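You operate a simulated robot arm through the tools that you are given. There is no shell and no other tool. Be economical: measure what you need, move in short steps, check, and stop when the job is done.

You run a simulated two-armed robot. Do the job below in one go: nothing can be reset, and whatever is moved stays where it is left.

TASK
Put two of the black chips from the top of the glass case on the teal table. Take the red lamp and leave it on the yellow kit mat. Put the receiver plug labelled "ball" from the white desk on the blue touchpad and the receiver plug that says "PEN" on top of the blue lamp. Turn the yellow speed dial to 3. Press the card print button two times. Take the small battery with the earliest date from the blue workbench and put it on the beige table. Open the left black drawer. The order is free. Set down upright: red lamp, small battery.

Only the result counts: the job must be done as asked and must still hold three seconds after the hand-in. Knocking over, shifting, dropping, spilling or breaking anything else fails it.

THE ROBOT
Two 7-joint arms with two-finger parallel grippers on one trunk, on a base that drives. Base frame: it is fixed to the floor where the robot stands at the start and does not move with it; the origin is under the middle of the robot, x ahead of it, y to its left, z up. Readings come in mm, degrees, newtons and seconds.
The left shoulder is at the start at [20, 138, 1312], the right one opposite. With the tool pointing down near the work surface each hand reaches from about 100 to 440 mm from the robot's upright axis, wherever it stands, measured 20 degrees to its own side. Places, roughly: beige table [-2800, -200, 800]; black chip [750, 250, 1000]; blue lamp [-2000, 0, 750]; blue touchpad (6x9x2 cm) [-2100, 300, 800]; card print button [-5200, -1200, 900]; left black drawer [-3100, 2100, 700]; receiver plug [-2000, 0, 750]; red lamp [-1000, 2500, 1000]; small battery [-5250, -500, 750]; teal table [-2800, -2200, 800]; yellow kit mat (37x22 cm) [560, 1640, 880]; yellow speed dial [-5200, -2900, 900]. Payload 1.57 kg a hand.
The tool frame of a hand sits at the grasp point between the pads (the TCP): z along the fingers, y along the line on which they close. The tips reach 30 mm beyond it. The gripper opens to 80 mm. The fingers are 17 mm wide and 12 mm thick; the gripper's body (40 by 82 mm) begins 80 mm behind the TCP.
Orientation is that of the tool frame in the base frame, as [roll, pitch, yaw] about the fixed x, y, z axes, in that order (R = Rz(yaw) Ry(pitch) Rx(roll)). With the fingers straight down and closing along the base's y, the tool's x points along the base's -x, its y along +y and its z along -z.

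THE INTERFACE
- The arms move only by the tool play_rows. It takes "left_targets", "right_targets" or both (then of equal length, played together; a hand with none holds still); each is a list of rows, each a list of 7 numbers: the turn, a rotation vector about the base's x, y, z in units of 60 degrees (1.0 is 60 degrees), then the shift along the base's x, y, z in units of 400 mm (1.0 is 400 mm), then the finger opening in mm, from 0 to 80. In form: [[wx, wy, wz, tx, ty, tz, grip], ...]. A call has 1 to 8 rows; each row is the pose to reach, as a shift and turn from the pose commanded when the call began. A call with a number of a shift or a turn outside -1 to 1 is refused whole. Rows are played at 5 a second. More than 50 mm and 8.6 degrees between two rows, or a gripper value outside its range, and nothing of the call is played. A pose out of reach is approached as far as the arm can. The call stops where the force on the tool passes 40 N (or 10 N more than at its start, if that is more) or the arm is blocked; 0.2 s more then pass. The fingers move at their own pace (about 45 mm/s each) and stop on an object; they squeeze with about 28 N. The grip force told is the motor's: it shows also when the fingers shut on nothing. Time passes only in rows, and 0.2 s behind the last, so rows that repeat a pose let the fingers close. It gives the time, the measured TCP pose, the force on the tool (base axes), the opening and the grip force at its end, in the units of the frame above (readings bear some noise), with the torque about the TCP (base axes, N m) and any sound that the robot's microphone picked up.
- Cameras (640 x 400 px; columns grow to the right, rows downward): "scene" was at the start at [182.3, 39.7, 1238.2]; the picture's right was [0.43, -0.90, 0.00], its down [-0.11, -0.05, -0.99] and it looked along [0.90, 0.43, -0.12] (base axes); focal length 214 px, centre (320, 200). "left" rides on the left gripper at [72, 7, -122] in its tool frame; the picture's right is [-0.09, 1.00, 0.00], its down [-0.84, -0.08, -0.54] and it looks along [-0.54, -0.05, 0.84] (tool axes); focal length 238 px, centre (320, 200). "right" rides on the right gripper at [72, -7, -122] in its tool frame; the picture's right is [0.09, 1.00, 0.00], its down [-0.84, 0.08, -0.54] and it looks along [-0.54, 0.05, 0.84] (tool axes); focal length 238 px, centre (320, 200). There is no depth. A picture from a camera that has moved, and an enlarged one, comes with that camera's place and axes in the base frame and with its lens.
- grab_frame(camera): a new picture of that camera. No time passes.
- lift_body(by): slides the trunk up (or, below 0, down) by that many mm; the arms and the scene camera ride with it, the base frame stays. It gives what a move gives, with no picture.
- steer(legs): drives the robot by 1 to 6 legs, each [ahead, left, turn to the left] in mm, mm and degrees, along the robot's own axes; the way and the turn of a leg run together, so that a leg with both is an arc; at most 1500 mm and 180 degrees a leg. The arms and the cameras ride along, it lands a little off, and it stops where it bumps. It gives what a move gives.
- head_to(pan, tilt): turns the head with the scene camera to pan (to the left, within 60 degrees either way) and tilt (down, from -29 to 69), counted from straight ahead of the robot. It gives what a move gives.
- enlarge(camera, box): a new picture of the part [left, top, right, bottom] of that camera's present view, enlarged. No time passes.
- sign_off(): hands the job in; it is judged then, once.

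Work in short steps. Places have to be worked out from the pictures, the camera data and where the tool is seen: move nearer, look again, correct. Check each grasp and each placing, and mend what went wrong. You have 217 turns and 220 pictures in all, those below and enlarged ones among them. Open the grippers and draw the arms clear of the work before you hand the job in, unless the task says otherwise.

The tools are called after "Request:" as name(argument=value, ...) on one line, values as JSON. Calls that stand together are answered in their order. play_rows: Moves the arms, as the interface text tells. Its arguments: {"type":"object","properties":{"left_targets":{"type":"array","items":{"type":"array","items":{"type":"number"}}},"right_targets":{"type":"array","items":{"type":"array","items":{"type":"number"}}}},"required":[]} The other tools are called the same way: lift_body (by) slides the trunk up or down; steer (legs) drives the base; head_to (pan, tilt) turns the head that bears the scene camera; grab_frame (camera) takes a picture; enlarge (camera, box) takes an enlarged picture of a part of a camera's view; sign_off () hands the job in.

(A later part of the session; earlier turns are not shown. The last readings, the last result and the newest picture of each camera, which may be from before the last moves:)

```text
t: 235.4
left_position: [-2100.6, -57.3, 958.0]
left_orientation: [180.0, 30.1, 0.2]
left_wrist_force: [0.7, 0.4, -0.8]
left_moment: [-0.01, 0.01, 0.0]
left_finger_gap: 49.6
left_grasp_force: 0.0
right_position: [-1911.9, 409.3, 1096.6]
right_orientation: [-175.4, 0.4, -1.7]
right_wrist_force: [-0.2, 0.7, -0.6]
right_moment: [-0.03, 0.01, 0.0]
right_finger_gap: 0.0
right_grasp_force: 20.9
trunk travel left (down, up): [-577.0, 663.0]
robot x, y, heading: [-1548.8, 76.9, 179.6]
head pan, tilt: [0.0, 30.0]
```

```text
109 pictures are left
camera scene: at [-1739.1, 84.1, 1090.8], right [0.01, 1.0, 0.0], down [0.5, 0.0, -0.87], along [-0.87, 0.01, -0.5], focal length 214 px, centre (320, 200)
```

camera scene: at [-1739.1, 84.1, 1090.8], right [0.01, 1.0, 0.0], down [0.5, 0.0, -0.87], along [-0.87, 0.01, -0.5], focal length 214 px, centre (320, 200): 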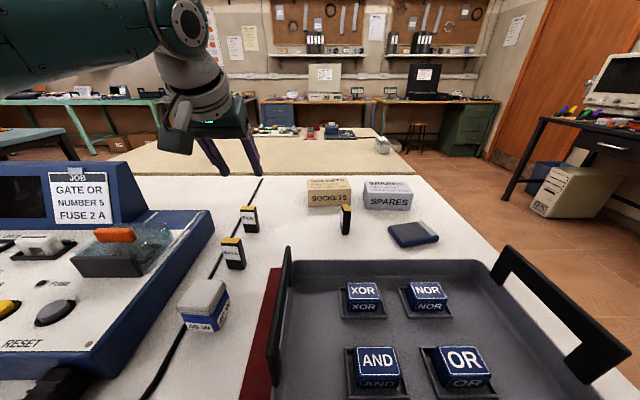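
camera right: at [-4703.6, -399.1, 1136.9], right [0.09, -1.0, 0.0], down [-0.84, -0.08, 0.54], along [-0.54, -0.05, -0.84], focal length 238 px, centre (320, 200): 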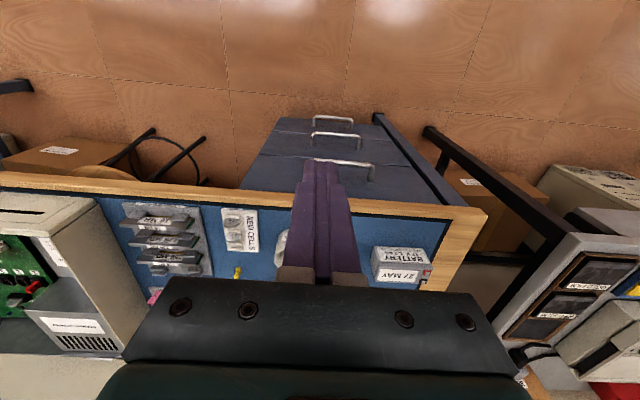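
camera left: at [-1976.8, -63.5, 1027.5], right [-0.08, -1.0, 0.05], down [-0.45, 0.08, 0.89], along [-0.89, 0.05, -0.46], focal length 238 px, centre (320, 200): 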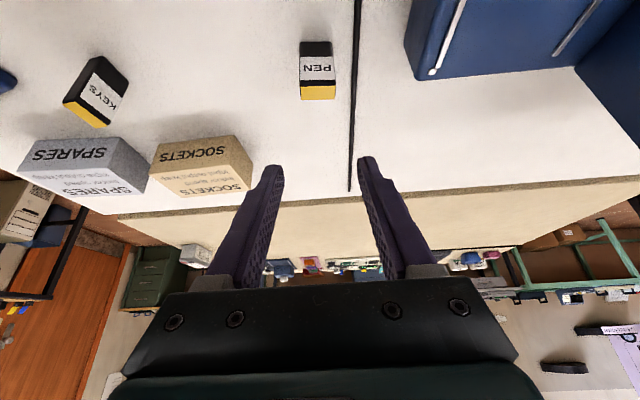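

PEN is centred. I descend to TCP z≈846 and grip.

Request:
play_rows(left_targets=[[0, 0, 0, -0.01, -0.002, -0.1, 46], [0, 0, 0, -0.015, -0.002, -0.2, 46], [0, 0, 0, -0.015, -0.002, -0.28, 46], [0, 0, 0, -0.015, -0.002, -0.28, 30], [0, 0, 0, -0.015, -0.002, -0.28, 12], [0, 0, 0, -0.015, -0.002, -0.28, 12]])

Request:
grab_frame(camera="left")

```text
t: 236.8
left_position: [-2099.5, -58.0, 847.6]
left_orientation: [-179.9, 30.0, 0.1]
left_wrist_force: [0.3, 0.0, 1.9]
left_moment: [0.03, -0.01, -0.02]
left_finger_gap: 28.8
left_grasp_force: 28.1
left hand out of reach, approached as far as the arm can: row 3, 4, 5, 6
right_position: [-1913.3, 409.3, 1096.1]
right_orientation: [-175.5, 0.3, -1.6]
right_wrist_force: [0.2, 0.2, -0.1]
right_moment: [0.0, -0.01, -0.02]
right_finger_gap: 0.1
right_grasp_force: 20.9
trunk travel left (down, up): [-577.0, 663.0]
robot x, y, heading: [-1549.7, 82.4, 179.3]
head pan, tilt: [0.0, 30.0]
```

```text
108 pictures are left
camera left: at [-1975.8, -64.1, 917.1], right [-0.08, -1.0, 0.05], down [-0.45, 0.08, 0.89], along [-0.89, 0.05, -0.46], focal length 238 px, centre (320, 200)
```

left: 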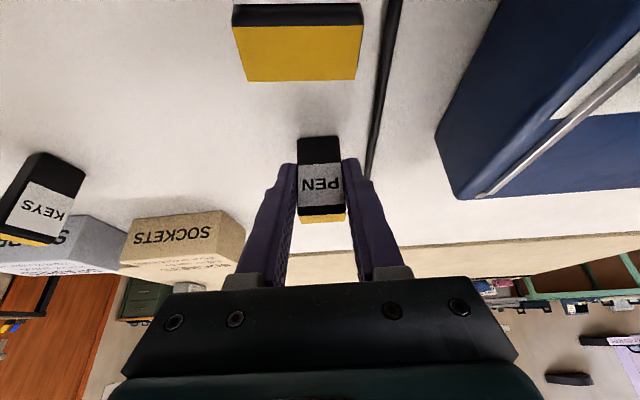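

PEN gripped. I lift it straight up 130 mm, then move back over the lamp at height.

Request:
play_rows(left_targets=[[0, 0, 0, 0, 0, 0.06, 12], [0, 0, 0, 0, 0, 0.17, 12], [0, 0, 0, 0, 0, 0.28, 12], [0, 0, 0, 0, 0, 0.34, 12], [0, 0, 0, 0.11, 0, 0.36, 12], [0, 0, 0, 0.22, 0, 0.36, 12], [0, 0, 0, 0.33, 0, 0.36, 12], [0, 0, 0, 0.44, 0, 0.36, 12]])

Request:
grab_frame(camera="left")

Request:
enlarge(camera="scene", box=[120, 180, 320, 350])

```text
t: 238.6
left_position: [-2126.7, -32.2, 981.2]
left_orientation: [-180.0, 30.0, 0.2]
left_wrist_force: [-0.5, -0.7, -0.3]
left_moment: [-0.02, 0.01, 0.01]
left_finger_gap: 28.9
left_grasp_force: 28.0
left hand out of reach, approached as far as the arm can: row 1, 2, 3, 4, 5, 6, 7, 8
right_position: [-1912.1, 409.8, 1096.2]
right_orientation: [-175.5, 0.2, -1.6]
right_wrist_force: [0.3, 0.3, 0.5]
right_moment: [-0.02, -0.01, -0.01]
right_finger_gap: 0.0
right_grasp_force: 21.1
trunk travel left (down, up): [-577.0, 663.0]
robot x, y, heading: [-1549.2, 81.8, 179.6]
head pan, tilt: [0.0, 30.0]
```

```text
107 pictures are left
camera left: at [-2003.1, -39.1, 1051.2], right [-0.08, -1.0, 0.05], down [-0.45, 0.08, 0.89], along [-0.89, 0.05, -0.46], focal length 238 px, centre (320, 200)
```

left: 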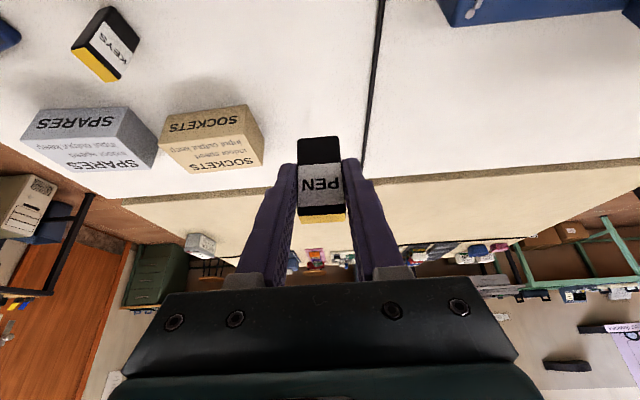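

```text
2.35 times, centred on (220, 265) of scene
camera zoom: at [-1739.0, 84.2, 1090.8], right [0.01, 1.0, 0.0], down [0.5, 0.0, -0.87], along [-0.87, 0.01, -0.5], focal length 505 px, centre (555, 47)
```

zoom: 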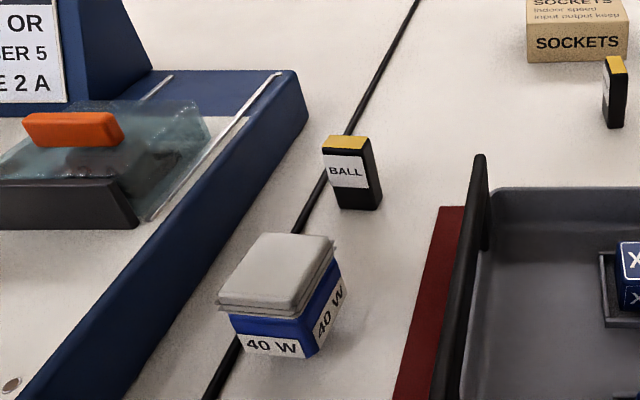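

The arm was cramped at this trunk height. I raise the trunk 140 mm and then pull the hand back.

Request:
lift_body(by=140)

Request:
play_rows(left_targets=[[0, 0, 0, 0.1, -0.02, 0, 12], [0, 0, 0, 0.2, -0.04, 0, 12], [0, 0, 0, 0.3, -0.05, 0, 12], [0, 0, 0, 0.4, -0.06, 0, 12], [0, 0, 0, 0.5, -0.06, -0.04, 12], [0, 0, 0, 0.58, -0.06, -0.1, 12]])

Request:
grab_frame(camera="left")

Request:
grab_frame(camera="scene")

```text
t: 240.3
left_position: [-2125.1, -33.5, 1120.8]
left_orientation: [180.0, 30.0, 0.2]
left_wrist_force: [-1.2, 0.2, 0.1]
left_moment: [0.04, -0.01, 0.0]
left_finger_gap: 28.8
left_grasp_force: 28.0
right_position: [-1912.1, 408.7, 1235.4]
right_orientation: [-175.5, 0.3, -1.6]
right_wrist_force: [0.6, 0.7, -0.6]
right_moment: [0.0, -0.02, -0.03]
right_finger_gap: 0.0
right_grasp_force: 21.5
trunk travel left (down, up): [-717.0, 523.0]
robot x, y, heading: [-1549.6, 81.0, 179.6]
head pan, tilt: [0.0, 30.0]
```

```text
t: 241.7
left_position: [-2101.8, 8.2, 1037.2]
left_orientation: [-180.0, 30.1, 0.1]
left_wrist_force: [-0.3, 0.4, 0.0]
left_moment: [0.05, -0.04, -0.01]
left_finger_gap: 29.0
left_grasp_force: 28.2
left hand out of reach, approached as far as the arm can: row 1, 2, 3, 4, 5, 6
right_position: [-1912.4, 408.7, 1236.7]
right_orientation: [-175.5, 0.3, -1.6]
right_wrist_force: [-1.7, 0.5, 0.3]
right_moment: [-0.01, -0.02, 0.01]
right_finger_gap: 0.2
right_grasp_force: 20.7
trunk travel left (down, up): [-717.0, 523.0]
robot x, y, heading: [-1550.0, 82.8, 179.7]
head pan, tilt: [0.0, 30.0]
```

```text
105 pictures are left
camera left: at [-1977.3, 3.5, 1107.0], right [-0.08, -1.0, 0.05], down [-0.45, 0.08, 0.89], along [-0.89, 0.05, -0.46], focal length 238 px, centre (320, 200)
```

left: 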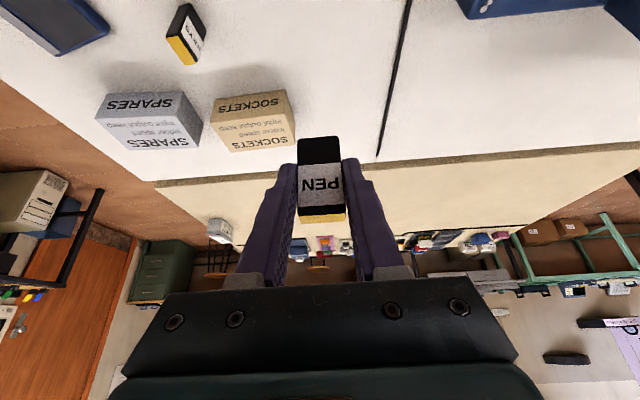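

```text
104 pictures are left
camera scene: at [-1738.8, 84.3, 1230.8], right [0.01, 1.0, 0.0], down [0.5, 0.0, -0.87], along [-0.87, 0.01, -0.5], focal length 214 px, centre (320, 200)
```

scene: 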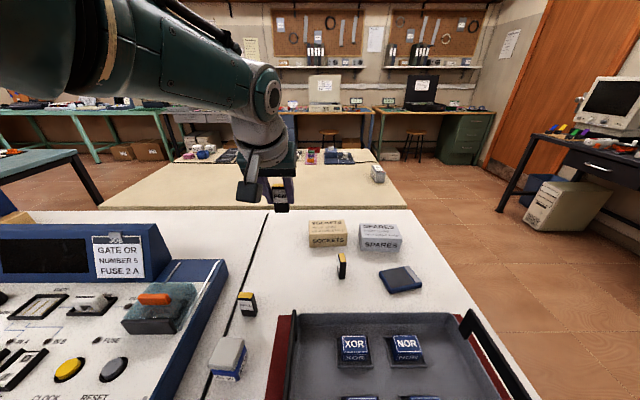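

At this tilt the arm only works extended, so instead I keep it extended and back the robot up ~195 mm so PEN comes over the lamp.

Request:
play_rows(left_targets=[[0, 0, 0, 0, -0.08, 0, 12], [0, 0, 0, 0, -0.165, 0, 12], [0, 0, 0, 0, -0.165, -0.03, 12]])

Request:
steer(legs=[[-200, 0, 0]])

Request:
grab_frame(camera="left")

Request:
grab_frame(camera="scene")

```text
t: 242.5
left_position: [-2109.9, -59.4, 1022.5]
left_orientation: [-179.9, 29.9, 0.2]
left_wrist_force: [-0.4, -0.1, -0.1]
left_moment: [0.01, -0.02, 0.02]
left_finger_gap: 28.8
left_grasp_force: 28.7
left hand out of reach, approached as far as the arm can: row 1, 2, 3
right_position: [-1912.9, 409.3, 1236.9]
right_orientation: [-175.6, 0.3, -1.6]
right_wrist_force: [-0.2, -0.4, 0.4]
right_moment: [-0.03, 0.0, 0.0]
right_finger_gap: 0.0
right_grasp_force: 21.6
trunk travel left (down, up): [-717.0, 523.0]
robot x, y, heading: [-1546.8, 82.0, 179.6]
head pan, tilt: [0.0, 30.0]
```

```text
t: 244.1
left_position: [-1913.4, -60.3, 1024.0]
left_orientation: [-180.0, 30.0, 0.3]
left_wrist_force: [-0.2, 0.8, -0.4]
left_moment: [0.03, -0.02, 0.0]
left_finger_gap: 28.7
left_grasp_force: 28.1
right_position: [-1713.6, 407.6, 1235.8]
right_orientation: [-175.5, 0.3, -1.6]
right_wrist_force: [-1.0, -0.2, -0.4]
right_moment: [0.0, 0.0, 0.01]
right_finger_gap: 0.4
right_grasp_force: 21.3
trunk travel left (down, up): [-717.0, 523.0]
robot x, y, heading: [-1351.1, 82.2, 179.6]
head pan, tilt: [0.0, 30.0]
```

```text
103 pictures are left
camera left: at [-1789.8, -65.5, 1093.2], right [-0.08, -1.0, 0.05], down [-0.45, 0.08, 0.89], along [-0.89, 0.05, -0.46], focal length 238 px, centre (320, 200)
```

left: 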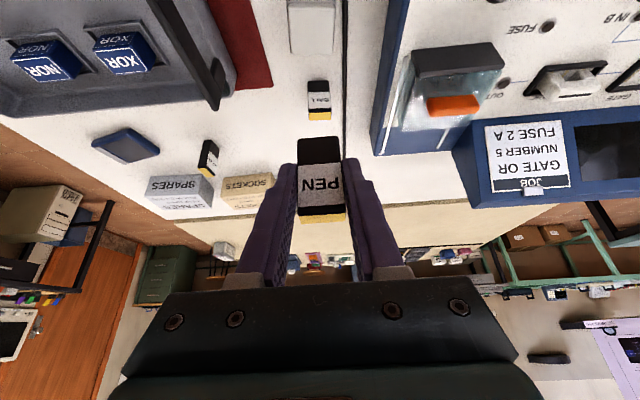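

```text
102 pictures are left
camera scene: at [-1541.2, 82.6, 1230.8], right [0.01, 1.0, 0.0], down [0.5, 0.0, -0.87], along [-0.87, 0.01, -0.5], focal length 214 px, centre (320, 200)
```

scene: 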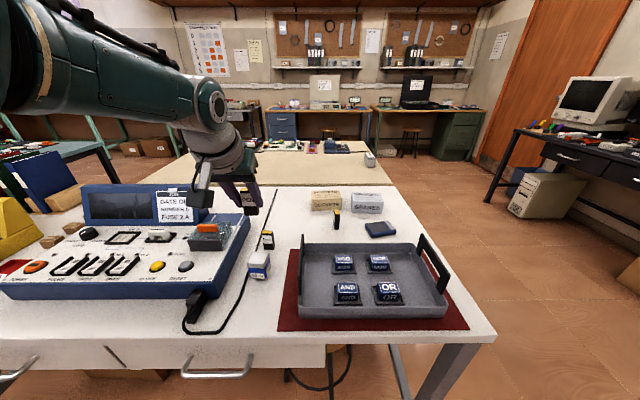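

Lamp top centre ≈[-1909,-58,859]; PEN's base is ~10 mm ahead of the TCP and ~50 below. I back up 14 mm and lower the trunk 95 mm, then check.

Request:
steer(legs=[[-14, 0, 0]])

Request:
lift_body(by=-92)

Request:
head_to(pan=20, tilt=30)

Request:
enlarge(camera="scene", box=[260, 120, 460, 245])

Request:
grab_frame(camera="left")

```text
t: 244.9
left_position: [-1898.8, -60.3, 1023.7]
left_orientation: [180.0, 30.0, 0.2]
left_wrist_force: [0.2, -0.4, 0.1]
left_moment: [0.0, 0.01, 0.02]
left_finger_gap: 28.8
left_grasp_force: 28.3
right_position: [-1700.3, 407.0, 1235.4]
right_orientation: [-175.5, 0.3, -1.6]
right_wrist_force: [0.5, 0.5, -0.6]
right_moment: [0.01, -0.01, -0.05]
right_finger_gap: 0.0
right_grasp_force: 21.3
trunk travel left (down, up): [-717.0, 523.0]
robot x, y, heading: [-1333.8, 82.0, 179.7]
head pan, tilt: [0.0, 30.0]
```

```text
t: 246.1
left_position: [-1899.3, -60.6, 931.4]
left_orientation: [-180.0, 30.0, 0.3]
left_wrist_force: [0.0, 0.1, -1.2]
left_moment: [0.0, 0.02, 0.0]
left_finger_gap: 28.9
left_grasp_force: 28.2
right_position: [-1699.7, 407.1, 1144.1]
right_orientation: [-175.5, 0.2, -1.5]
right_wrist_force: [-0.3, 0.2, -0.5]
right_moment: [0.02, -0.01, -0.01]
right_finger_gap: 0.0
right_grasp_force: 20.9
trunk travel left (down, up): [-625.0, 615.0]
robot x, y, heading: [-1338.0, 79.3, 179.7]
head pan, tilt: [0.0, 30.0]
```

```text
t: 247.0
left_position: [-1897.8, -60.3, 931.7]
left_orientation: [180.0, 30.1, 0.2]
left_wrist_force: [-0.4, -0.4, 0.0]
left_moment: [0.0, -0.01, -0.02]
left_finger_gap: 28.9
left_grasp_force: 28.2
right_position: [-1700.3, 407.8, 1144.7]
right_orientation: [-175.6, 0.4, -1.6]
right_wrist_force: [-0.8, 0.4, 0.4]
right_moment: [-0.01, -0.03, 0.0]
right_finger_gap: 0.0
right_grasp_force: 21.2
trunk travel left (down, up): [-625.0, 615.0]
robot x, y, heading: [-1333.8, 80.9, 179.5]
head pan, tilt: [20.0, 30.0]
```

```text
3.20 times, centred on (360, 182) of scene
camera zoom: at [-1521.9, 51.7, 1138.8], right [-0.33, 0.94, 0.0], down [0.47, 0.17, -0.87], along [-0.82, -0.29, -0.5], focal length 686 px, centre (192, 256)
```

zoom: 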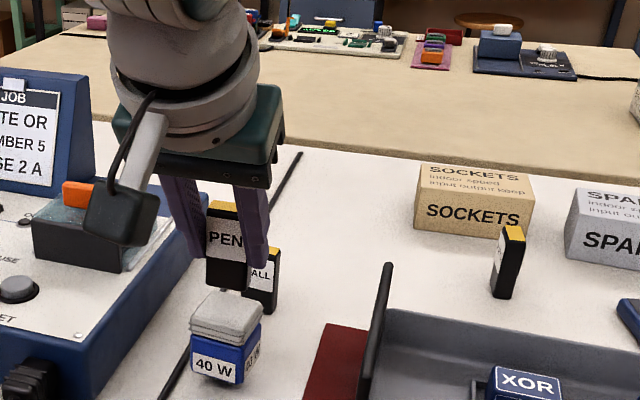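

```text
100 pictures are left
camera left: at [-1775.7, -65.5, 1001.2], right [-0.08, -1.0, 0.05], down [-0.45, 0.08, 0.89], along [-0.89, 0.05, -0.46], focal length 238 px, centre (320, 200)
```

left: 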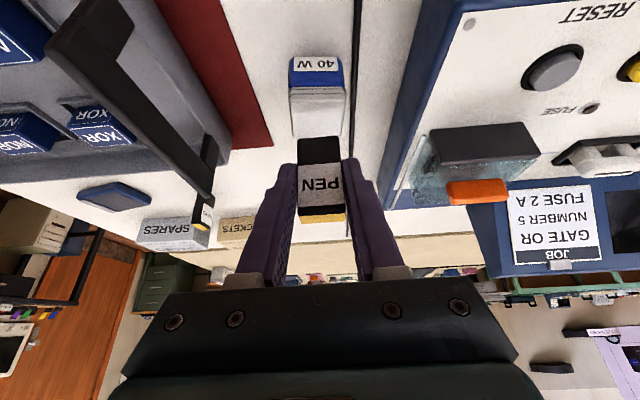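

PEN's base is ~10 mm too far beyond the lamp centre. I back up 10 mm and lower 19 mm by trunk.

Request:
steer(legs=[[-10, 0, 0]])

Request:
lift_body(by=-18)

Request:
enlarge(camera="left", box=[220, 40, 420, 240])

Request:
enlarge(camera="scene", box=[290, 160, 390, 250])

```text
t: 247.7
left_position: [-1888.5, -60.0, 930.9]
left_orientation: [-179.8, 30.0, 0.2]
left_wrist_force: [-0.3, 0.4, -0.3]
left_moment: [-0.02, -0.02, 0.02]
left_finger_gap: 28.8
left_grasp_force: 27.8
right_position: [-1688.9, 408.3, 1144.1]
right_orientation: [-175.6, 0.3, -1.6]
right_wrist_force: [-0.4, 0.4, 0.1]
right_moment: [-0.01, -0.01, -0.02]
right_finger_gap: 0.0
right_grasp_force: 21.7
trunk travel left (down, up): [-625.0, 615.0]
robot x, y, heading: [-1323.8, 81.0, 179.7]
head pan, tilt: [20.0, 30.0]
```

```text
t: 248.4
left_position: [-1888.9, -60.2, 913.6]
left_orientation: [180.0, 30.1, 0.2]
left_wrist_force: [0.2, -0.6, 0.5]
left_moment: [0.0, 0.0, -0.01]
left_finger_gap: 28.8
left_grasp_force: 28.5
right_position: [-1689.3, 408.2, 1126.8]
right_orientation: [-175.5, 0.3, -1.6]
right_wrist_force: [1.1, 0.2, 0.3]
right_moment: [0.0, 0.0, 0.0]
right_finger_gap: 0.0
right_grasp_force: 21.3
trunk travel left (down, up): [-607.0, 633.0]
robot x, y, heading: [-1326.7, 79.5, 179.7]
head pan, tilt: [20.0, 30.0]
```

```text
2.00 times, centred on (320, 140) of left
camera zoom: at [-1765.6, -65.4, 983.2], right [-0.08, -1.0, 0.04], down [-0.45, 0.08, 0.89], along [-0.89, 0.05, -0.46], focal length 477 px, centre (320, 320)
```

zoom: 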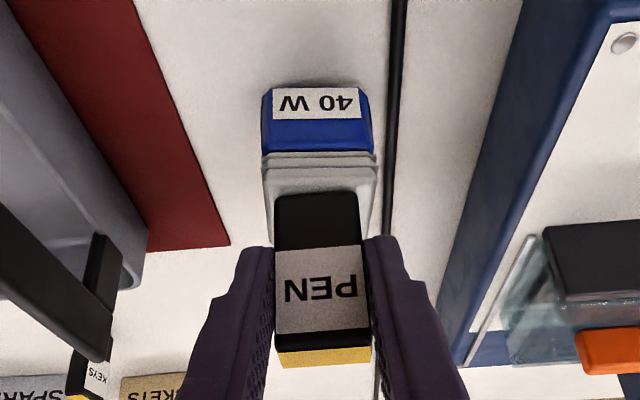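

```text
4.44 times, centred on (340, 205) of scene
camera zoom: at [-1511.8, 51.6, 1120.7], right [-0.34, 0.94, 0.0], down [0.47, 0.17, -0.87], along [-0.82, -0.29, -0.5], focal length 953 px, centre (231, 178)
```

zoom: 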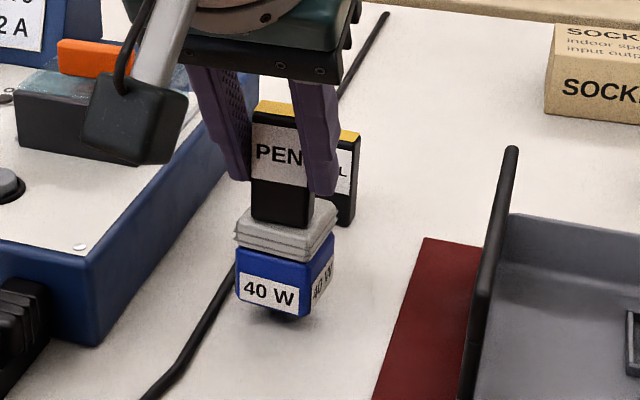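

PEN is right over the cap. Lower by small trunk steps and read force.

Request:
lift_body(by=-4)

Request:
enlarge(camera="scene", box=[310, 175, 370, 235])

```text
t: 248.9
left_position: [-1890.0, -60.0, 913.4]
left_orientation: [-179.9, 30.5, 0.1]
left_wrist_force: [5.5, 0.3, 17.8]
left_moment: [0.0, -0.14, 0.0]
left_finger_gap: 28.9
left_grasp_force: 28.2
right_position: [-1689.7, 406.4, 1122.6]
right_orientation: [-175.5, 0.3, -1.6]
right_wrist_force: [0.6, 0.4, 0.2]
right_moment: [0.0, 0.02, -0.03]
right_finger_gap: 0.0
right_grasp_force: 20.9
trunk travel left (down, up): [-603.0, 637.0]
robot x, y, heading: [-1325.0, 79.6, 179.4]
head pan, tilt: [20.0, 30.0]
```

```text
6.67 times, centred on (340, 205) of scene
camera zoom: at [-1512.4, 51.2, 1117.3], right [-0.34, 0.94, 0.0], down [0.47, 0.17, -0.87], along [-0.82, -0.29, -0.5], focal length 1430 px, centre (187, 167)
```

zoom: 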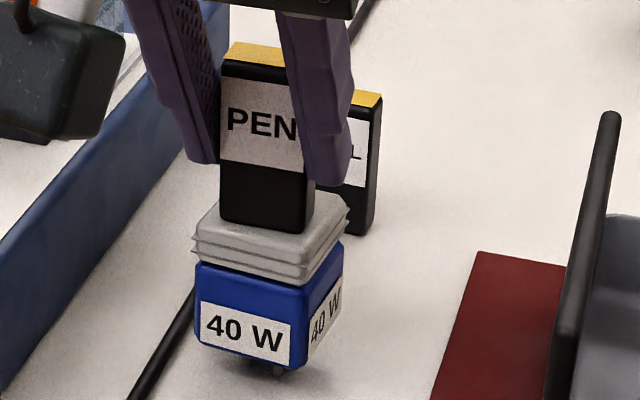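

Contact (18 N). I ease 2 mm, open the fingers, then lift straight up with the trunk.

Request:
lift_body(by=2)

Request:
play_rows(left_targets=[[0, 0, 0, 0, 0, 0, 34], [0, 0, 0, 0, 0, 0, 42], [0, 0, 0, 0, 0, 0, 48], [0, 0, 0, 0, 0, 0, 48]])

Request:
lift_body(by=90)

Request:
enlarge(camera="scene", box=[290, 190, 410, 280])

```text
t: 249.4
left_position: [-1891.4, -60.0, 912.4]
left_orientation: [-180.0, 30.1, 0.2]
left_wrist_force: [0.5, 0.3, 10.7]
left_moment: [0.04, 0.16, -0.02]
left_finger_gap: 28.9
left_grasp_force: 28.0
right_position: [-1691.5, 407.8, 1124.3]
right_orientation: [-175.4, 0.3, -1.6]
right_wrist_force: [0.3, -0.6, 0.2]
right_moment: [-0.03, 0.03, 0.02]
right_finger_gap: 0.0
right_grasp_force: 21.0
trunk travel left (down, up): [-605.0, 635.0]
robot x, y, heading: [-1325.4, 82.6, 179.4]
head pan, tilt: [20.0, 30.0]
```

```text
t: 250.4
left_position: [-1888.5, -60.4, 910.8]
left_orientation: [-179.9, 30.0, 0.2]
left_wrist_force: [0.2, -0.4, -0.1]
left_moment: [0.03, -0.02, -0.01]
left_finger_gap: 47.9
left_grasp_force: 0.0
right_position: [-1690.8, 408.7, 1125.6]
right_orientation: [-175.5, 0.3, -1.6]
right_wrist_force: [0.5, 0.1, -0.3]
right_moment: [0.02, 0.01, -0.01]
right_finger_gap: 0.0
right_grasp_force: 21.0
trunk travel left (down, up): [-605.0, 635.0]
robot x, y, heading: [-1325.2, 84.6, 179.7]
head pan, tilt: [20.0, 30.0]
```

```text
t: 251.7
left_position: [-1889.4, -59.1, 1001.1]
left_orientation: [-179.9, 30.0, 0.2]
left_wrist_force: [-0.3, 0.1, -0.6]
left_moment: [0.01, -0.01, -0.01]
left_finger_gap: 48.0
left_grasp_force: 0.0
right_position: [-1689.5, 408.2, 1213.2]
right_orientation: [-175.4, 0.3, -1.7]
right_wrist_force: [-1.2, -0.5, -0.4]
right_moment: [0.01, -0.02, 0.01]
right_finger_gap: 0.0
right_grasp_force: 21.1
trunk travel left (down, up): [-695.0, 545.0]
robot x, y, heading: [-1324.9, 85.2, 179.8]
head pan, tilt: [20.0, 30.0]
```

```text
4.44 times, centred on (350, 235) of scene
camera zoom: at [-1511.7, 51.5, 1208.8], right [-0.34, 0.94, 0.0], down [0.47, 0.17, -0.87], along [-0.82, -0.29, -0.5], focal length 953 px, centre (187, 44)
```

zoom: 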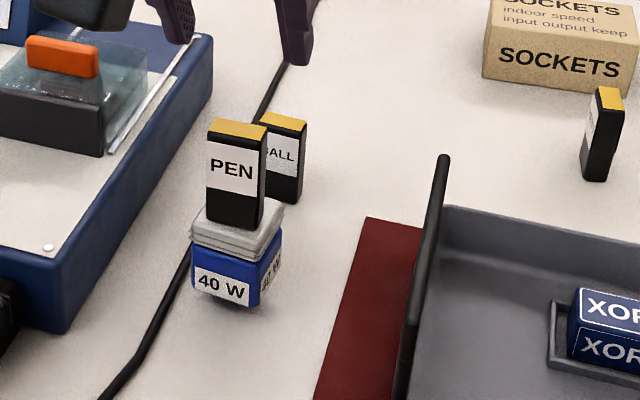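

PEN stands on the lamp. For BALL I must avoid the camera box hitting PEN, so I go nearly vertical (8° tilt): retract/level the left arm first, then drive in.

Request:
lift_body(by=40)

Request:
play_rows(left_targets=[[0, -0.09, 0, 0.06, 0, 0.02, 48], [0, -0.18, 0, 0.12, 0, 0.03, 48], [0, -0.27, 0, 0.2, 0, 0.03, 48], [0, -0.37, 0, 0.3, 0, 0.03, 48]])

Request:
steer(legs=[[245, 0, 0]])

Request:
grab_frame(camera="left")

```text
t: 252.5
left_position: [-1888.4, -59.6, 1041.8]
left_orientation: [-179.9, 30.1, 0.2]
left_wrist_force: [-0.2, 0.1, 0.0]
left_moment: [-0.01, 0.03, -0.01]
left_finger_gap: 48.2
left_grasp_force: 0.1
right_position: [-1690.0, 407.6, 1254.8]
right_orientation: [-175.5, 0.3, -1.7]
right_wrist_force: [0.2, -0.1, -0.9]
right_moment: [0.02, 0.0, -0.02]
right_finger_gap: 0.0
right_grasp_force: 21.6
trunk travel left (down, up): [-735.0, 505.0]
robot x, y, heading: [-1324.5, 82.1, 179.4]
head pan, tilt: [20.0, 30.0]
```

```text
t: 253.5
left_position: [-1822.5, -53.4, 1041.9]
left_orientation: [-180.0, 8.5, 0.1]
left_wrist_force: [0.9, 0.5, -0.5]
left_moment: [0.07, 0.02, 0.03]
left_finger_gap: 47.9
left_grasp_force: 0.0
left hand out of reach, approached as far as the arm can: row 1, 2, 3, 4
right_position: [-1690.4, 407.1, 1254.5]
right_orientation: [-175.5, 0.3, -1.6]
right_wrist_force: [0.5, 0.5, -0.2]
right_moment: [0.0, 0.0, 0.0]
right_finger_gap: 0.3
right_grasp_force: 21.3
trunk travel left (down, up): [-735.0, 505.0]
robot x, y, heading: [-1326.9, 79.7, 179.6]
head pan, tilt: [20.0, 30.0]
```

```text
t: 255.3
left_position: [-2060.4, -53.4, 1041.6]
left_orientation: [180.0, 8.7, 0.4]
left_wrist_force: [0.2, -0.7, 0.2]
left_moment: [-0.05, -0.01, 0.02]
left_finger_gap: 48.1
left_grasp_force: 0.1
right_position: [-1931.0, 407.0, 1253.4]
right_orientation: [-175.5, 0.3, -1.3]
right_wrist_force: [-0.7, -0.2, 0.0]
right_moment: [0.01, 0.02, 0.03]
right_finger_gap: 0.0
right_grasp_force: 20.7
trunk travel left (down, up): [-735.0, 505.0]
robot x, y, heading: [-1565.1, 84.3, 179.9]
head pan, tilt: [20.0, 30.0]
```

```text
95 pictures are left
camera left: at [-1971.2, -58.7, 1152.0], right [-0.09, -1.0, 0.01], down [-0.75, 0.07, 0.66], along [-0.66, 0.05, -0.75], focal length 238 px, centre (320, 200)
```

left: 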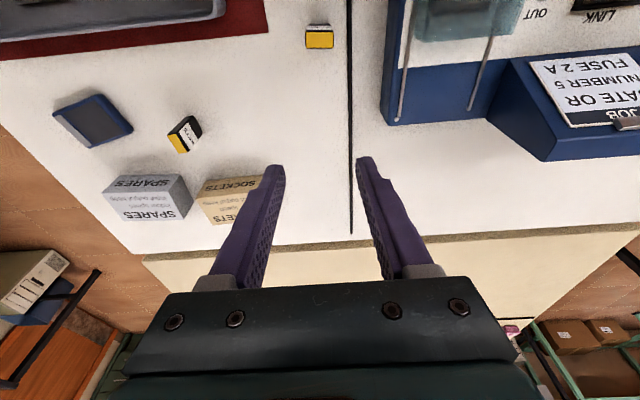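

BALL top ≈[-2009,-58]. I back the robot 53 mm so the hand is over it, then lower the trunk to check alignment.

Request:
steer(legs=[[-54, -4, 0]])

Request:
lift_body(by=-110)

Request:
grab_frame(camera="left")

Request:
enlarge(camera="scene", box=[240, 110, 400, 230])

```text
t: 256.2
left_position: [-2007.2, -50.5, 1042.4]
left_orientation: [180.0, 8.7, 0.4]
left_wrist_force: [0.1, 0.4, -0.5]
left_moment: [0.02, -0.01, -0.01]
left_finger_gap: 47.7
left_grasp_force: 0.1
right_position: [-1876.1, 411.8, 1254.8]
right_orientation: [-175.5, 0.2, -1.4]
right_wrist_force: [-0.3, -0.7, -0.3]
right_moment: [0.02, 0.0, 0.02]
right_finger_gap: 0.0
right_grasp_force: 21.4
trunk travel left (down, up): [-735.0, 505.0]
robot x, y, heading: [-1507.8, 85.8, 179.9]
head pan, tilt: [20.0, 30.0]
```

```text
t: 257.6
left_position: [-2007.5, -50.6, 931.9]
left_orientation: [180.0, 8.7, 0.3]
left_wrist_force: [-0.2, -0.6, -0.1]
left_moment: [0.02, -0.02, 0.01]
left_finger_gap: 47.8
left_grasp_force: 0.0
right_position: [-1876.9, 411.2, 1144.3]
right_orientation: [-175.5, 0.2, -1.4]
right_wrist_force: [-0.5, -0.7, 0.1]
right_moment: [0.0, 0.01, 0.01]
right_finger_gap: 0.1
right_grasp_force: 21.1
trunk travel left (down, up): [-625.0, 615.0]
robot x, y, heading: [-1509.4, 85.6, 179.9]
head pan, tilt: [20.0, 30.0]
```

```text
94 pictures are left
camera left: at [-1917.5, -55.3, 1042.1], right [-0.08, -1.0, 0.01], down [-0.75, 0.07, 0.66], along [-0.66, 0.05, -0.75], focal length 238 px, centre (320, 200)
```

left: 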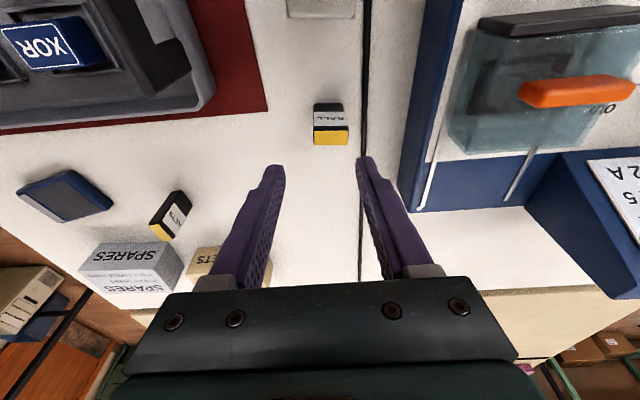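

```text
3.33 times, centred on (320, 170) of scene
camera zoom: at [-1697.0, 56.0, 1138.8], right [-0.34, 0.94, 0.0], down [0.47, 0.17, -0.87], along [-0.81, -0.29, -0.5], focal length 715 px, centre (320, 300)
```

zoom: 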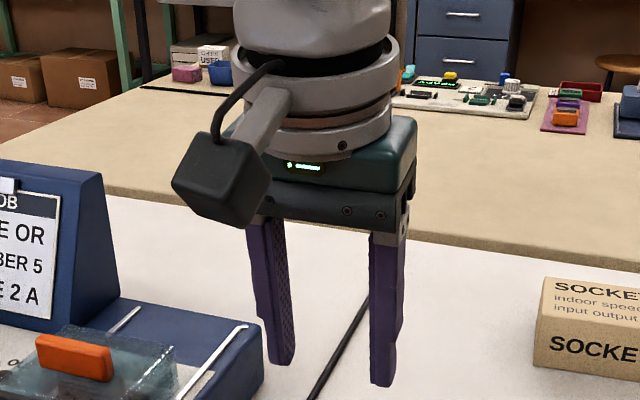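

Need −6.5 mm in y; then lower 68 mm by trunk and look before gripping.

Request:
play_rows(left_targets=[[0, 0, 0, 0, -0.016, 0, 48], [0, 0, 0, 0, -0.016, 0, 48]])

Request:
lift_body(by=-68)

Request:
grab_frame(camera="left")

```text
t: 258.2
left_position: [-2006.6, -56.0, 932.2]
left_orientation: [180.0, 8.6, 0.4]
left_wrist_force: [0.0, -0.5, -1.1]
left_moment: [-0.01, -0.04, 0.01]
left_finger_gap: 48.1
left_grasp_force: 0.0
right_position: [-1877.2, 411.6, 1144.0]
right_orientation: [-175.5, 0.2, -1.4]
right_wrist_force: [-0.2, 0.8, -0.3]
right_moment: [0.0, 0.04, -0.02]
right_finger_gap: 0.1
right_grasp_force: 21.8
trunk travel left (down, up): [-625.0, 615.0]
robot x, y, heading: [-1511.9, 83.3, 179.8]
head pan, tilt: [20.0, 30.0]
```

```text
t: 259.3
left_position: [-2007.7, -56.4, 863.8]
left_orientation: [180.0, 8.6, 0.5]
left_wrist_force: [0.0, -0.2, -0.8]
left_moment: [0.01, -0.02, 0.0]
left_finger_gap: 47.9
left_grasp_force: 0.0
right_position: [-1877.2, 411.7, 1076.3]
right_orientation: [-175.5, 0.4, -1.4]
right_wrist_force: [-1.1, 0.0, 0.4]
right_moment: [0.0, 0.0, 0.02]
right_finger_gap: 0.0
right_grasp_force: 21.2
trunk travel left (down, up): [-557.0, 683.0]
robot x, y, heading: [-1512.5, 86.4, 180.0]
head pan, tilt: [20.0, 30.0]
```

```text
92 pictures are left
camera left: at [-1918.1, -61.6, 973.9], right [-0.08, -1.0, 0.01], down [-0.75, 0.07, 0.66], along [-0.66, 0.05, -0.75], focal length 238 px, centre (320, 200)
```

left: 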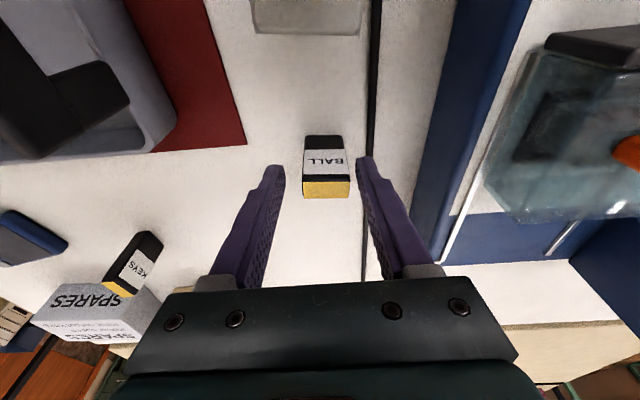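

Aligned. Close on BALL.

Request:
play_rows(left_targets=[[0, 0, 0, 0, 0, 0, 36], [0, 0, 0, 0, 0, 0, 20], [0, 0, 0, 0, 0, 0, 10], [0, 0, 0, 0, 0, 0, 10]])

Request:
lift_body(by=190)

Request:
grab_frame(camera="left")

Request:
grab_frame(camera="scene")

```text
t: 260.3
left_position: [-2006.4, -56.9, 864.1]
left_orientation: [180.0, 8.5, 0.3]
left_wrist_force: [0.5, 0.3, 0.0]
left_moment: [0.0, 0.0, 0.02]
left_finger_gap: 28.9
left_grasp_force: 27.2
right_position: [-1876.8, 411.4, 1076.8]
right_orientation: [-175.6, 0.3, -1.4]
right_wrist_force: [0.0, -0.3, 0.1]
right_moment: [0.0, 0.01, -0.01]
right_finger_gap: 0.2
right_grasp_force: 21.9
trunk travel left (down, up): [-557.0, 683.0]
robot x, y, heading: [-1512.3, 87.6, 180.0]
head pan, tilt: [20.0, 30.0]
```

```text
t: 262.4
left_position: [-2007.0, -56.7, 1054.3]
left_orientation: [179.9, 8.6, 0.4]
left_wrist_force: [-0.1, 0.4, -0.6]
left_moment: [0.02, 0.02, -0.01]
left_finger_gap: 28.4
left_grasp_force: 27.7
right_position: [-1876.5, 411.7, 1267.3]
right_orientation: [-175.6, 0.3, -1.4]
right_wrist_force: [0.6, 0.5, 0.5]
right_moment: [0.02, 0.01, -0.02]
right_finger_gap: 0.0
right_grasp_force: 21.5
trunk travel left (down, up): [-747.0, 493.0]
robot x, y, heading: [-1509.8, 83.7, 179.7]
head pan, tilt: [20.0, 30.0]
```

```text
91 pictures are left
camera left: at [-1917.9, -61.6, 1163.8], right [-0.08, -1.0, 0.01], down [-0.75, 0.07, 0.66], along [-0.66, 0.04, -0.75], focal length 238 px, centre (320, 200)
```

left: 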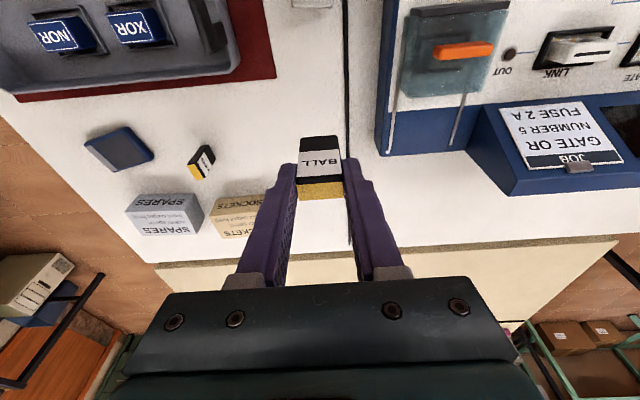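

```text
90 pictures are left
camera scene: at [-1696.9, 56.0, 1260.7], right [-0.34, 0.94, 0.0], down [0.47, 0.17, -0.87], along [-0.81, -0.29, -0.5], focal length 214 px, centre (320, 200)
```

scene: 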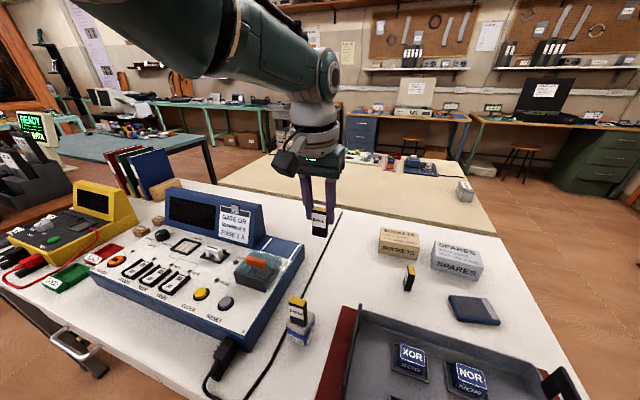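

BALL held, PEN still on the lamp. With the arm's present extension it's best to place BALL from the desk's end, so I drive around there (robot ≈[-2225,765], heading −90).

Request:
steer(legs=[[-330, 0, 0], [0, -690, 0], [0, 0, 90], [0, -1000, 0]])

Request:
head_to(pan=20, tilt=35)

Request:
grab_frame(camera="left")

Request:
grab_frame(camera="scene")

```text
t: 276.6
left_position: [-2062.4, 304.0, 1054.6]
left_orientation: [180.0, 8.7, 88.9]
left_wrist_force: [0.6, 0.5, -1.2]
left_moment: [0.02, 0.0, 0.0]
left_finger_gap: 28.4
left_grasp_force: 27.8
right_position: [-2528.5, 446.7, 1266.5]
right_orientation: [-175.6, 0.3, 87.2]
right_wrist_force: [0.6, 0.4, -0.1]
right_moment: [-0.01, 0.02, 0.02]
right_finger_gap: 0.1
right_grasp_force: 20.9
trunk travel left (down, up): [-747.0, 493.0]
robot x, y, heading: [-2189.9, 803.7, -92.1]
head pan, tilt: [20.0, 30.0]
```

```text
t: 277.3
left_position: [-2062.0, 304.9, 1053.0]
left_orientation: [-180.0, 8.7, 88.9]
left_wrist_force: [0.0, 0.5, -0.7]
left_moment: [0.0, -0.01, 0.0]
left_finger_gap: 28.5
left_grasp_force: 28.1
right_position: [-2527.2, 447.6, 1265.9]
right_orientation: [-175.5, 0.3, 87.2]
right_wrist_force: [0.4, 0.5, -0.5]
right_moment: [-0.01, 0.03, 0.0]
right_finger_gap: 0.2
right_grasp_force: 21.3
trunk travel left (down, up): [-747.0, 493.0]
robot x, y, heading: [-2192.4, 804.5, -91.8]
head pan, tilt: [20.0, 35.0]
```

```text
89 pictures are left
camera left: at [-2055.1, 394.5, 1163.8], right [0.99, -0.11, 0.01], down [-0.09, -0.74, 0.66], along [-0.06, -0.66, -0.75], focal length 238 px, centre (320, 200)
```

left: 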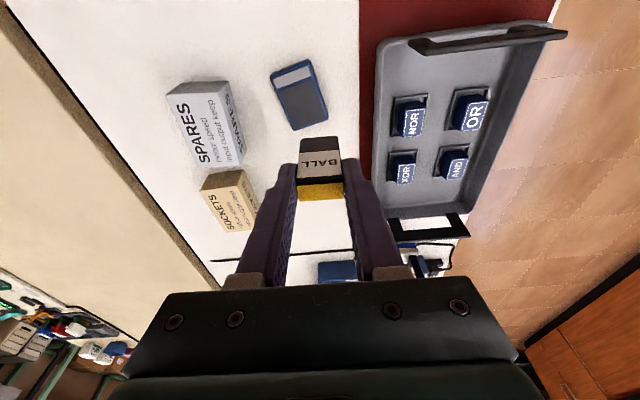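

```text
88 pictures are left
camera scene: at [-2169.1, 620.5, 1253.0], right [-0.95, -0.31, 0.0], down [-0.18, 0.54, -0.82], along [0.26, -0.78, -0.57], focal length 214 px, centre (320, 200)
```

scene: 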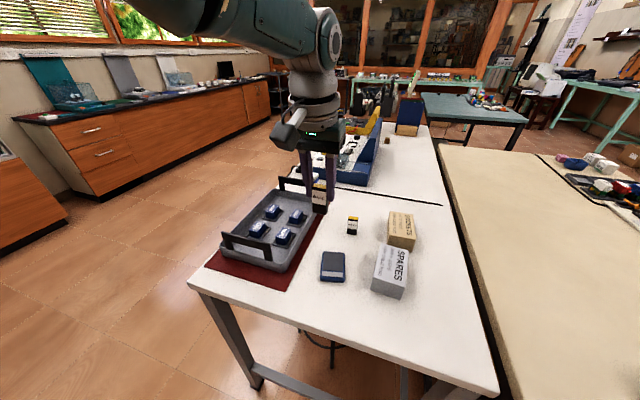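

Touchpad centre ≈[-2090,287]. I nudge the base (14 ahead, 28 right), then lower the trunk 155 mm and check.

Request:
steer(legs=[[14, -28, 0]])

Request:
lift_body(by=-150)

Request:
grab_frame(camera="left")

Request:
enlarge(camera="scene", box=[260, 160, 420, 260])

```text
t: 278.1
left_position: [-2091.5, 290.6, 1053.9]
left_orientation: [-180.0, 8.6, 89.0]
left_wrist_force: [-0.3, 0.0, -0.3]
left_moment: [0.03, 0.01, 0.03]
left_finger_gap: 28.6
left_grasp_force: 27.6
right_position: [-2555.9, 432.8, 1266.6]
right_orientation: [-175.5, 0.2, 87.1]
right_wrist_force: [-1.0, 0.3, 0.3]
right_moment: [-0.02, 0.01, -0.03]
right_finger_gap: 0.0
right_grasp_force: 21.6
trunk travel left (down, up): [-747.0, 493.0]
robot x, y, heading: [-2220.7, 790.3, -91.9]
head pan, tilt: [20.0, 35.0]
```

```text
t: 279.9
left_position: [-2091.8, 291.1, 904.1]
left_orientation: [180.0, 8.7, 88.9]
left_wrist_force: [-0.2, 0.3, 0.3]
left_moment: [0.03, -0.01, 0.01]
left_finger_gap: 28.9
left_grasp_force: 28.2
right_position: [-2555.8, 433.1, 1115.9]
right_orientation: [-175.6, 0.2, 87.1]
right_wrist_force: [0.1, -0.3, 0.5]
right_moment: [-0.03, 0.01, -0.02]
right_finger_gap: 0.1
right_grasp_force: 21.5
trunk travel left (down, up): [-597.0, 643.0]
robot x, y, heading: [-2221.1, 791.0, -91.7]
head pan, tilt: [20.0, 35.0]
```

```text
87 pictures are left
camera left: at [-2083.6, 381.0, 1013.9], right [0.99, -0.11, 0.01], down [-0.09, -0.74, 0.66], along [-0.06, -0.66, -0.75], focal length 238 px, centre (320, 200)
```

left: 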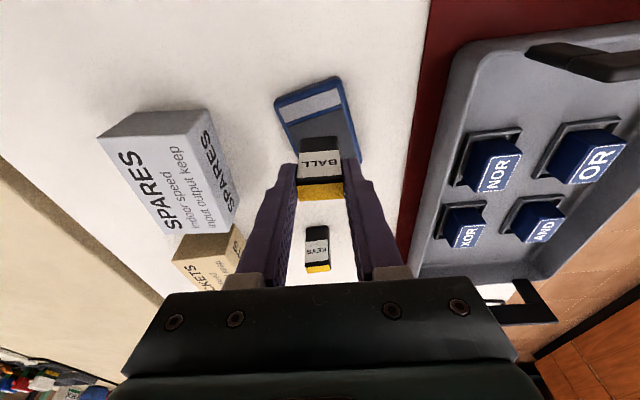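

```text
4.00 times, centred on (340, 210) of scene
camera zoom: at [-2197.5, 607.1, 1103.0], right [-0.95, -0.31, 0.0], down [-0.18, 0.54, -0.82], along [0.26, -0.78, -0.57], focal length 858 px, centre (240, 160)
```

zoom: 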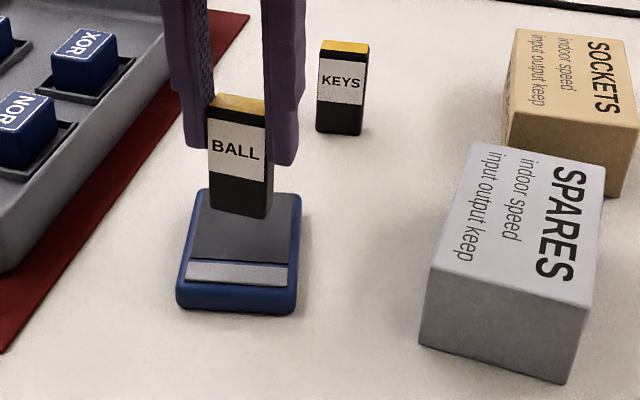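

BALL hovers over the pad. Lower 16 mm, then by small steps.

Request:
lift_body(by=-15)

Request:
lift_body(by=-4)

Request:
enlarge(camera="scene", box=[270, 160, 370, 240])

```text
t: 280.5
left_position: [-2091.5, 290.5, 888.4]
left_orientation: [180.0, 8.6, 88.9]
left_wrist_force: [0.2, 0.4, 0.1]
left_moment: [0.01, 0.01, 0.0]
left_finger_gap: 28.8
left_grasp_force: 28.1
right_position: [-2556.4, 434.0, 1101.8]
right_orientation: [-175.5, 0.4, 87.2]
right_wrist_force: [-0.2, 0.4, 0.6]
right_moment: [0.02, -0.01, 0.0]
right_finger_gap: 0.0
right_grasp_force: 21.0
trunk travel left (down, up): [-582.0, 658.0]
robot x, y, heading: [-2221.1, 788.6, -92.1]
head pan, tilt: [20.0, 35.0]
```

```text
t: 281.0
left_position: [-2092.0, 290.9, 884.8]
left_orientation: [-180.0, 8.6, 88.9]
left_wrist_force: [0.2, 0.6, -0.4]
left_moment: [-0.02, -0.01, 0.01]
left_finger_gap: 28.5
left_grasp_force: 27.9
right_position: [-2555.6, 434.5, 1097.1]
right_orientation: [-175.5, 0.2, 87.1]
right_wrist_force: [0.4, -0.4, -0.1]
right_moment: [-0.01, 0.02, -0.02]
right_finger_gap: 0.0
right_grasp_force: 21.4
trunk travel left (down, up): [-578.0, 662.0]
robot x, y, heading: [-2223.2, 793.5, -91.4]
head pan, tilt: [20.0, 35.0]
```

```text
5.00 times, centred on (320, 200) of scene
camera zoom: at [-2197.5, 607.2, 1084.0], right [-0.95, -0.31, 0.0], down [-0.18, 0.54, -0.82], along [0.26, -0.78, -0.57], focal length 1072 px, centre (320, 200)
```

zoom: 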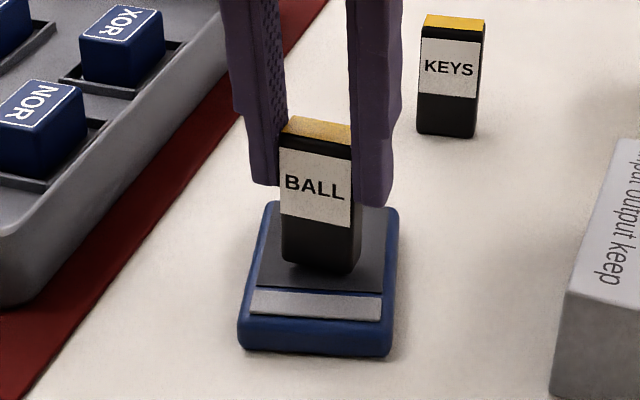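

Very near. I lower in 3 mm steps until force shows.

Request:
lift_body(by=-3)

Request:
lift_body(by=-2)

```text
t: 281.6
left_position: [-2092.5, 290.7, 881.2]
left_orientation: [-180.0, 8.5, 88.8]
left_wrist_force: [-0.5, -0.2, -0.1]
left_moment: [0.0, -0.05, -0.02]
left_finger_gap: 28.5
left_grasp_force: 28.1
right_position: [-2555.6, 433.8, 1093.4]
right_orientation: [-175.6, 0.2, 87.1]
right_wrist_force: [0.4, 0.0, 0.2]
right_moment: [-0.03, 0.0, 0.0]
right_finger_gap: 0.1
right_grasp_force: 21.6
trunk travel left (down, up): [-575.0, 665.0]
robot x, y, heading: [-2222.6, 790.2, -91.7]
head pan, tilt: [20.0, 35.0]
```

```text
t: 282.1
left_position: [-2091.4, 291.8, 880.2]
left_orientation: [179.9, 8.6, 89.0]
left_wrist_force: [0.3, 0.6, 1.0]
left_moment: [0.04, 0.01, 0.02]
left_finger_gap: 28.6
left_grasp_force: 27.7
right_position: [-2555.1, 433.7, 1092.7]
right_orientation: [-175.5, 0.1, 87.0]
right_wrist_force: [0.2, -0.5, -0.1]
right_moment: [0.02, 0.01, 0.0]
right_finger_gap: 0.1
right_grasp_force: 21.4
trunk travel left (down, up): [-573.0, 667.0]
robot x, y, heading: [-2221.0, 789.6, -91.7]
head pan, tilt: [20.0, 35.0]
```

Request:
lift_body(by=-3)

Request:
lift_body(by=-2)

Request:
enlarge(camera="scene", box=[280, 160, 360, 220])

```text
t: 282.6
left_position: [-2092.1, 290.1, 878.9]
left_orientation: [-179.9, 8.8, 88.8]
left_wrist_force: [-0.6, 6.8, 24.3]
left_moment: [0.36, 0.1, 0.0]
left_finger_gap: 28.8
left_grasp_force: 28.3
right_position: [-2555.1, 432.1, 1089.0]
right_orientation: [-175.4, 0.3, 87.0]
right_wrist_force: [-0.9, 0.3, 0.2]
right_moment: [0.02, 0.02, -0.02]
right_finger_gap: 0.2
right_grasp_force: 22.0
trunk travel left (down, up): [-570.0, 670.0]
robot x, y, heading: [-2220.6, 789.6, -92.0]
head pan, tilt: [20.0, 35.0]
```

```text
t: 283.1
left_position: [-2090.8, 288.7, 877.7]
left_orientation: [180.0, 9.0, 88.8]
left_wrist_force: [-0.8, 3.2, 26.8]
left_moment: [0.08, 0.12, -0.03]
left_finger_gap: 28.6
left_grasp_force: 28.2
right_position: [-2556.8, 431.0, 1087.8]
right_orientation: [-175.5, 0.3, 87.1]
right_wrist_force: [-0.2, 0.1, 0.1]
right_moment: [0.02, -0.02, 0.0]
right_finger_gap: 0.0
right_grasp_force: 21.0
trunk travel left (down, up): [-568.0, 672.0]
robot x, y, heading: [-2218.0, 790.6, -91.4]
head pan, tilt: [20.0, 35.0]
```

```text
6.67 times, centred on (320, 190) of scene
camera zoom: at [-2197.1, 605.5, 1074.5], right [-0.95, -0.31, 0.0], down [-0.18, 0.54, -0.82], along [0.26, -0.78, -0.57], focal length 1430 px, centre (320, 267)
```

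zoom: 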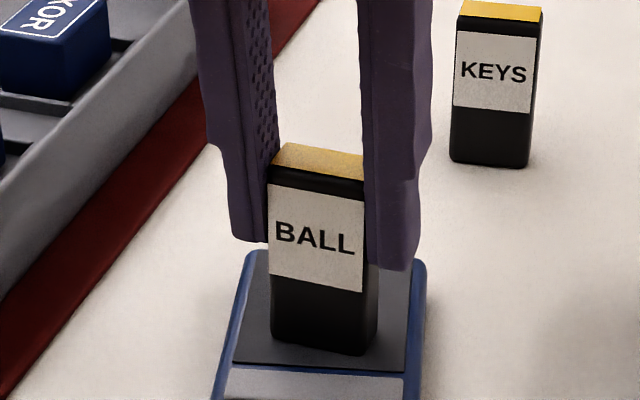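

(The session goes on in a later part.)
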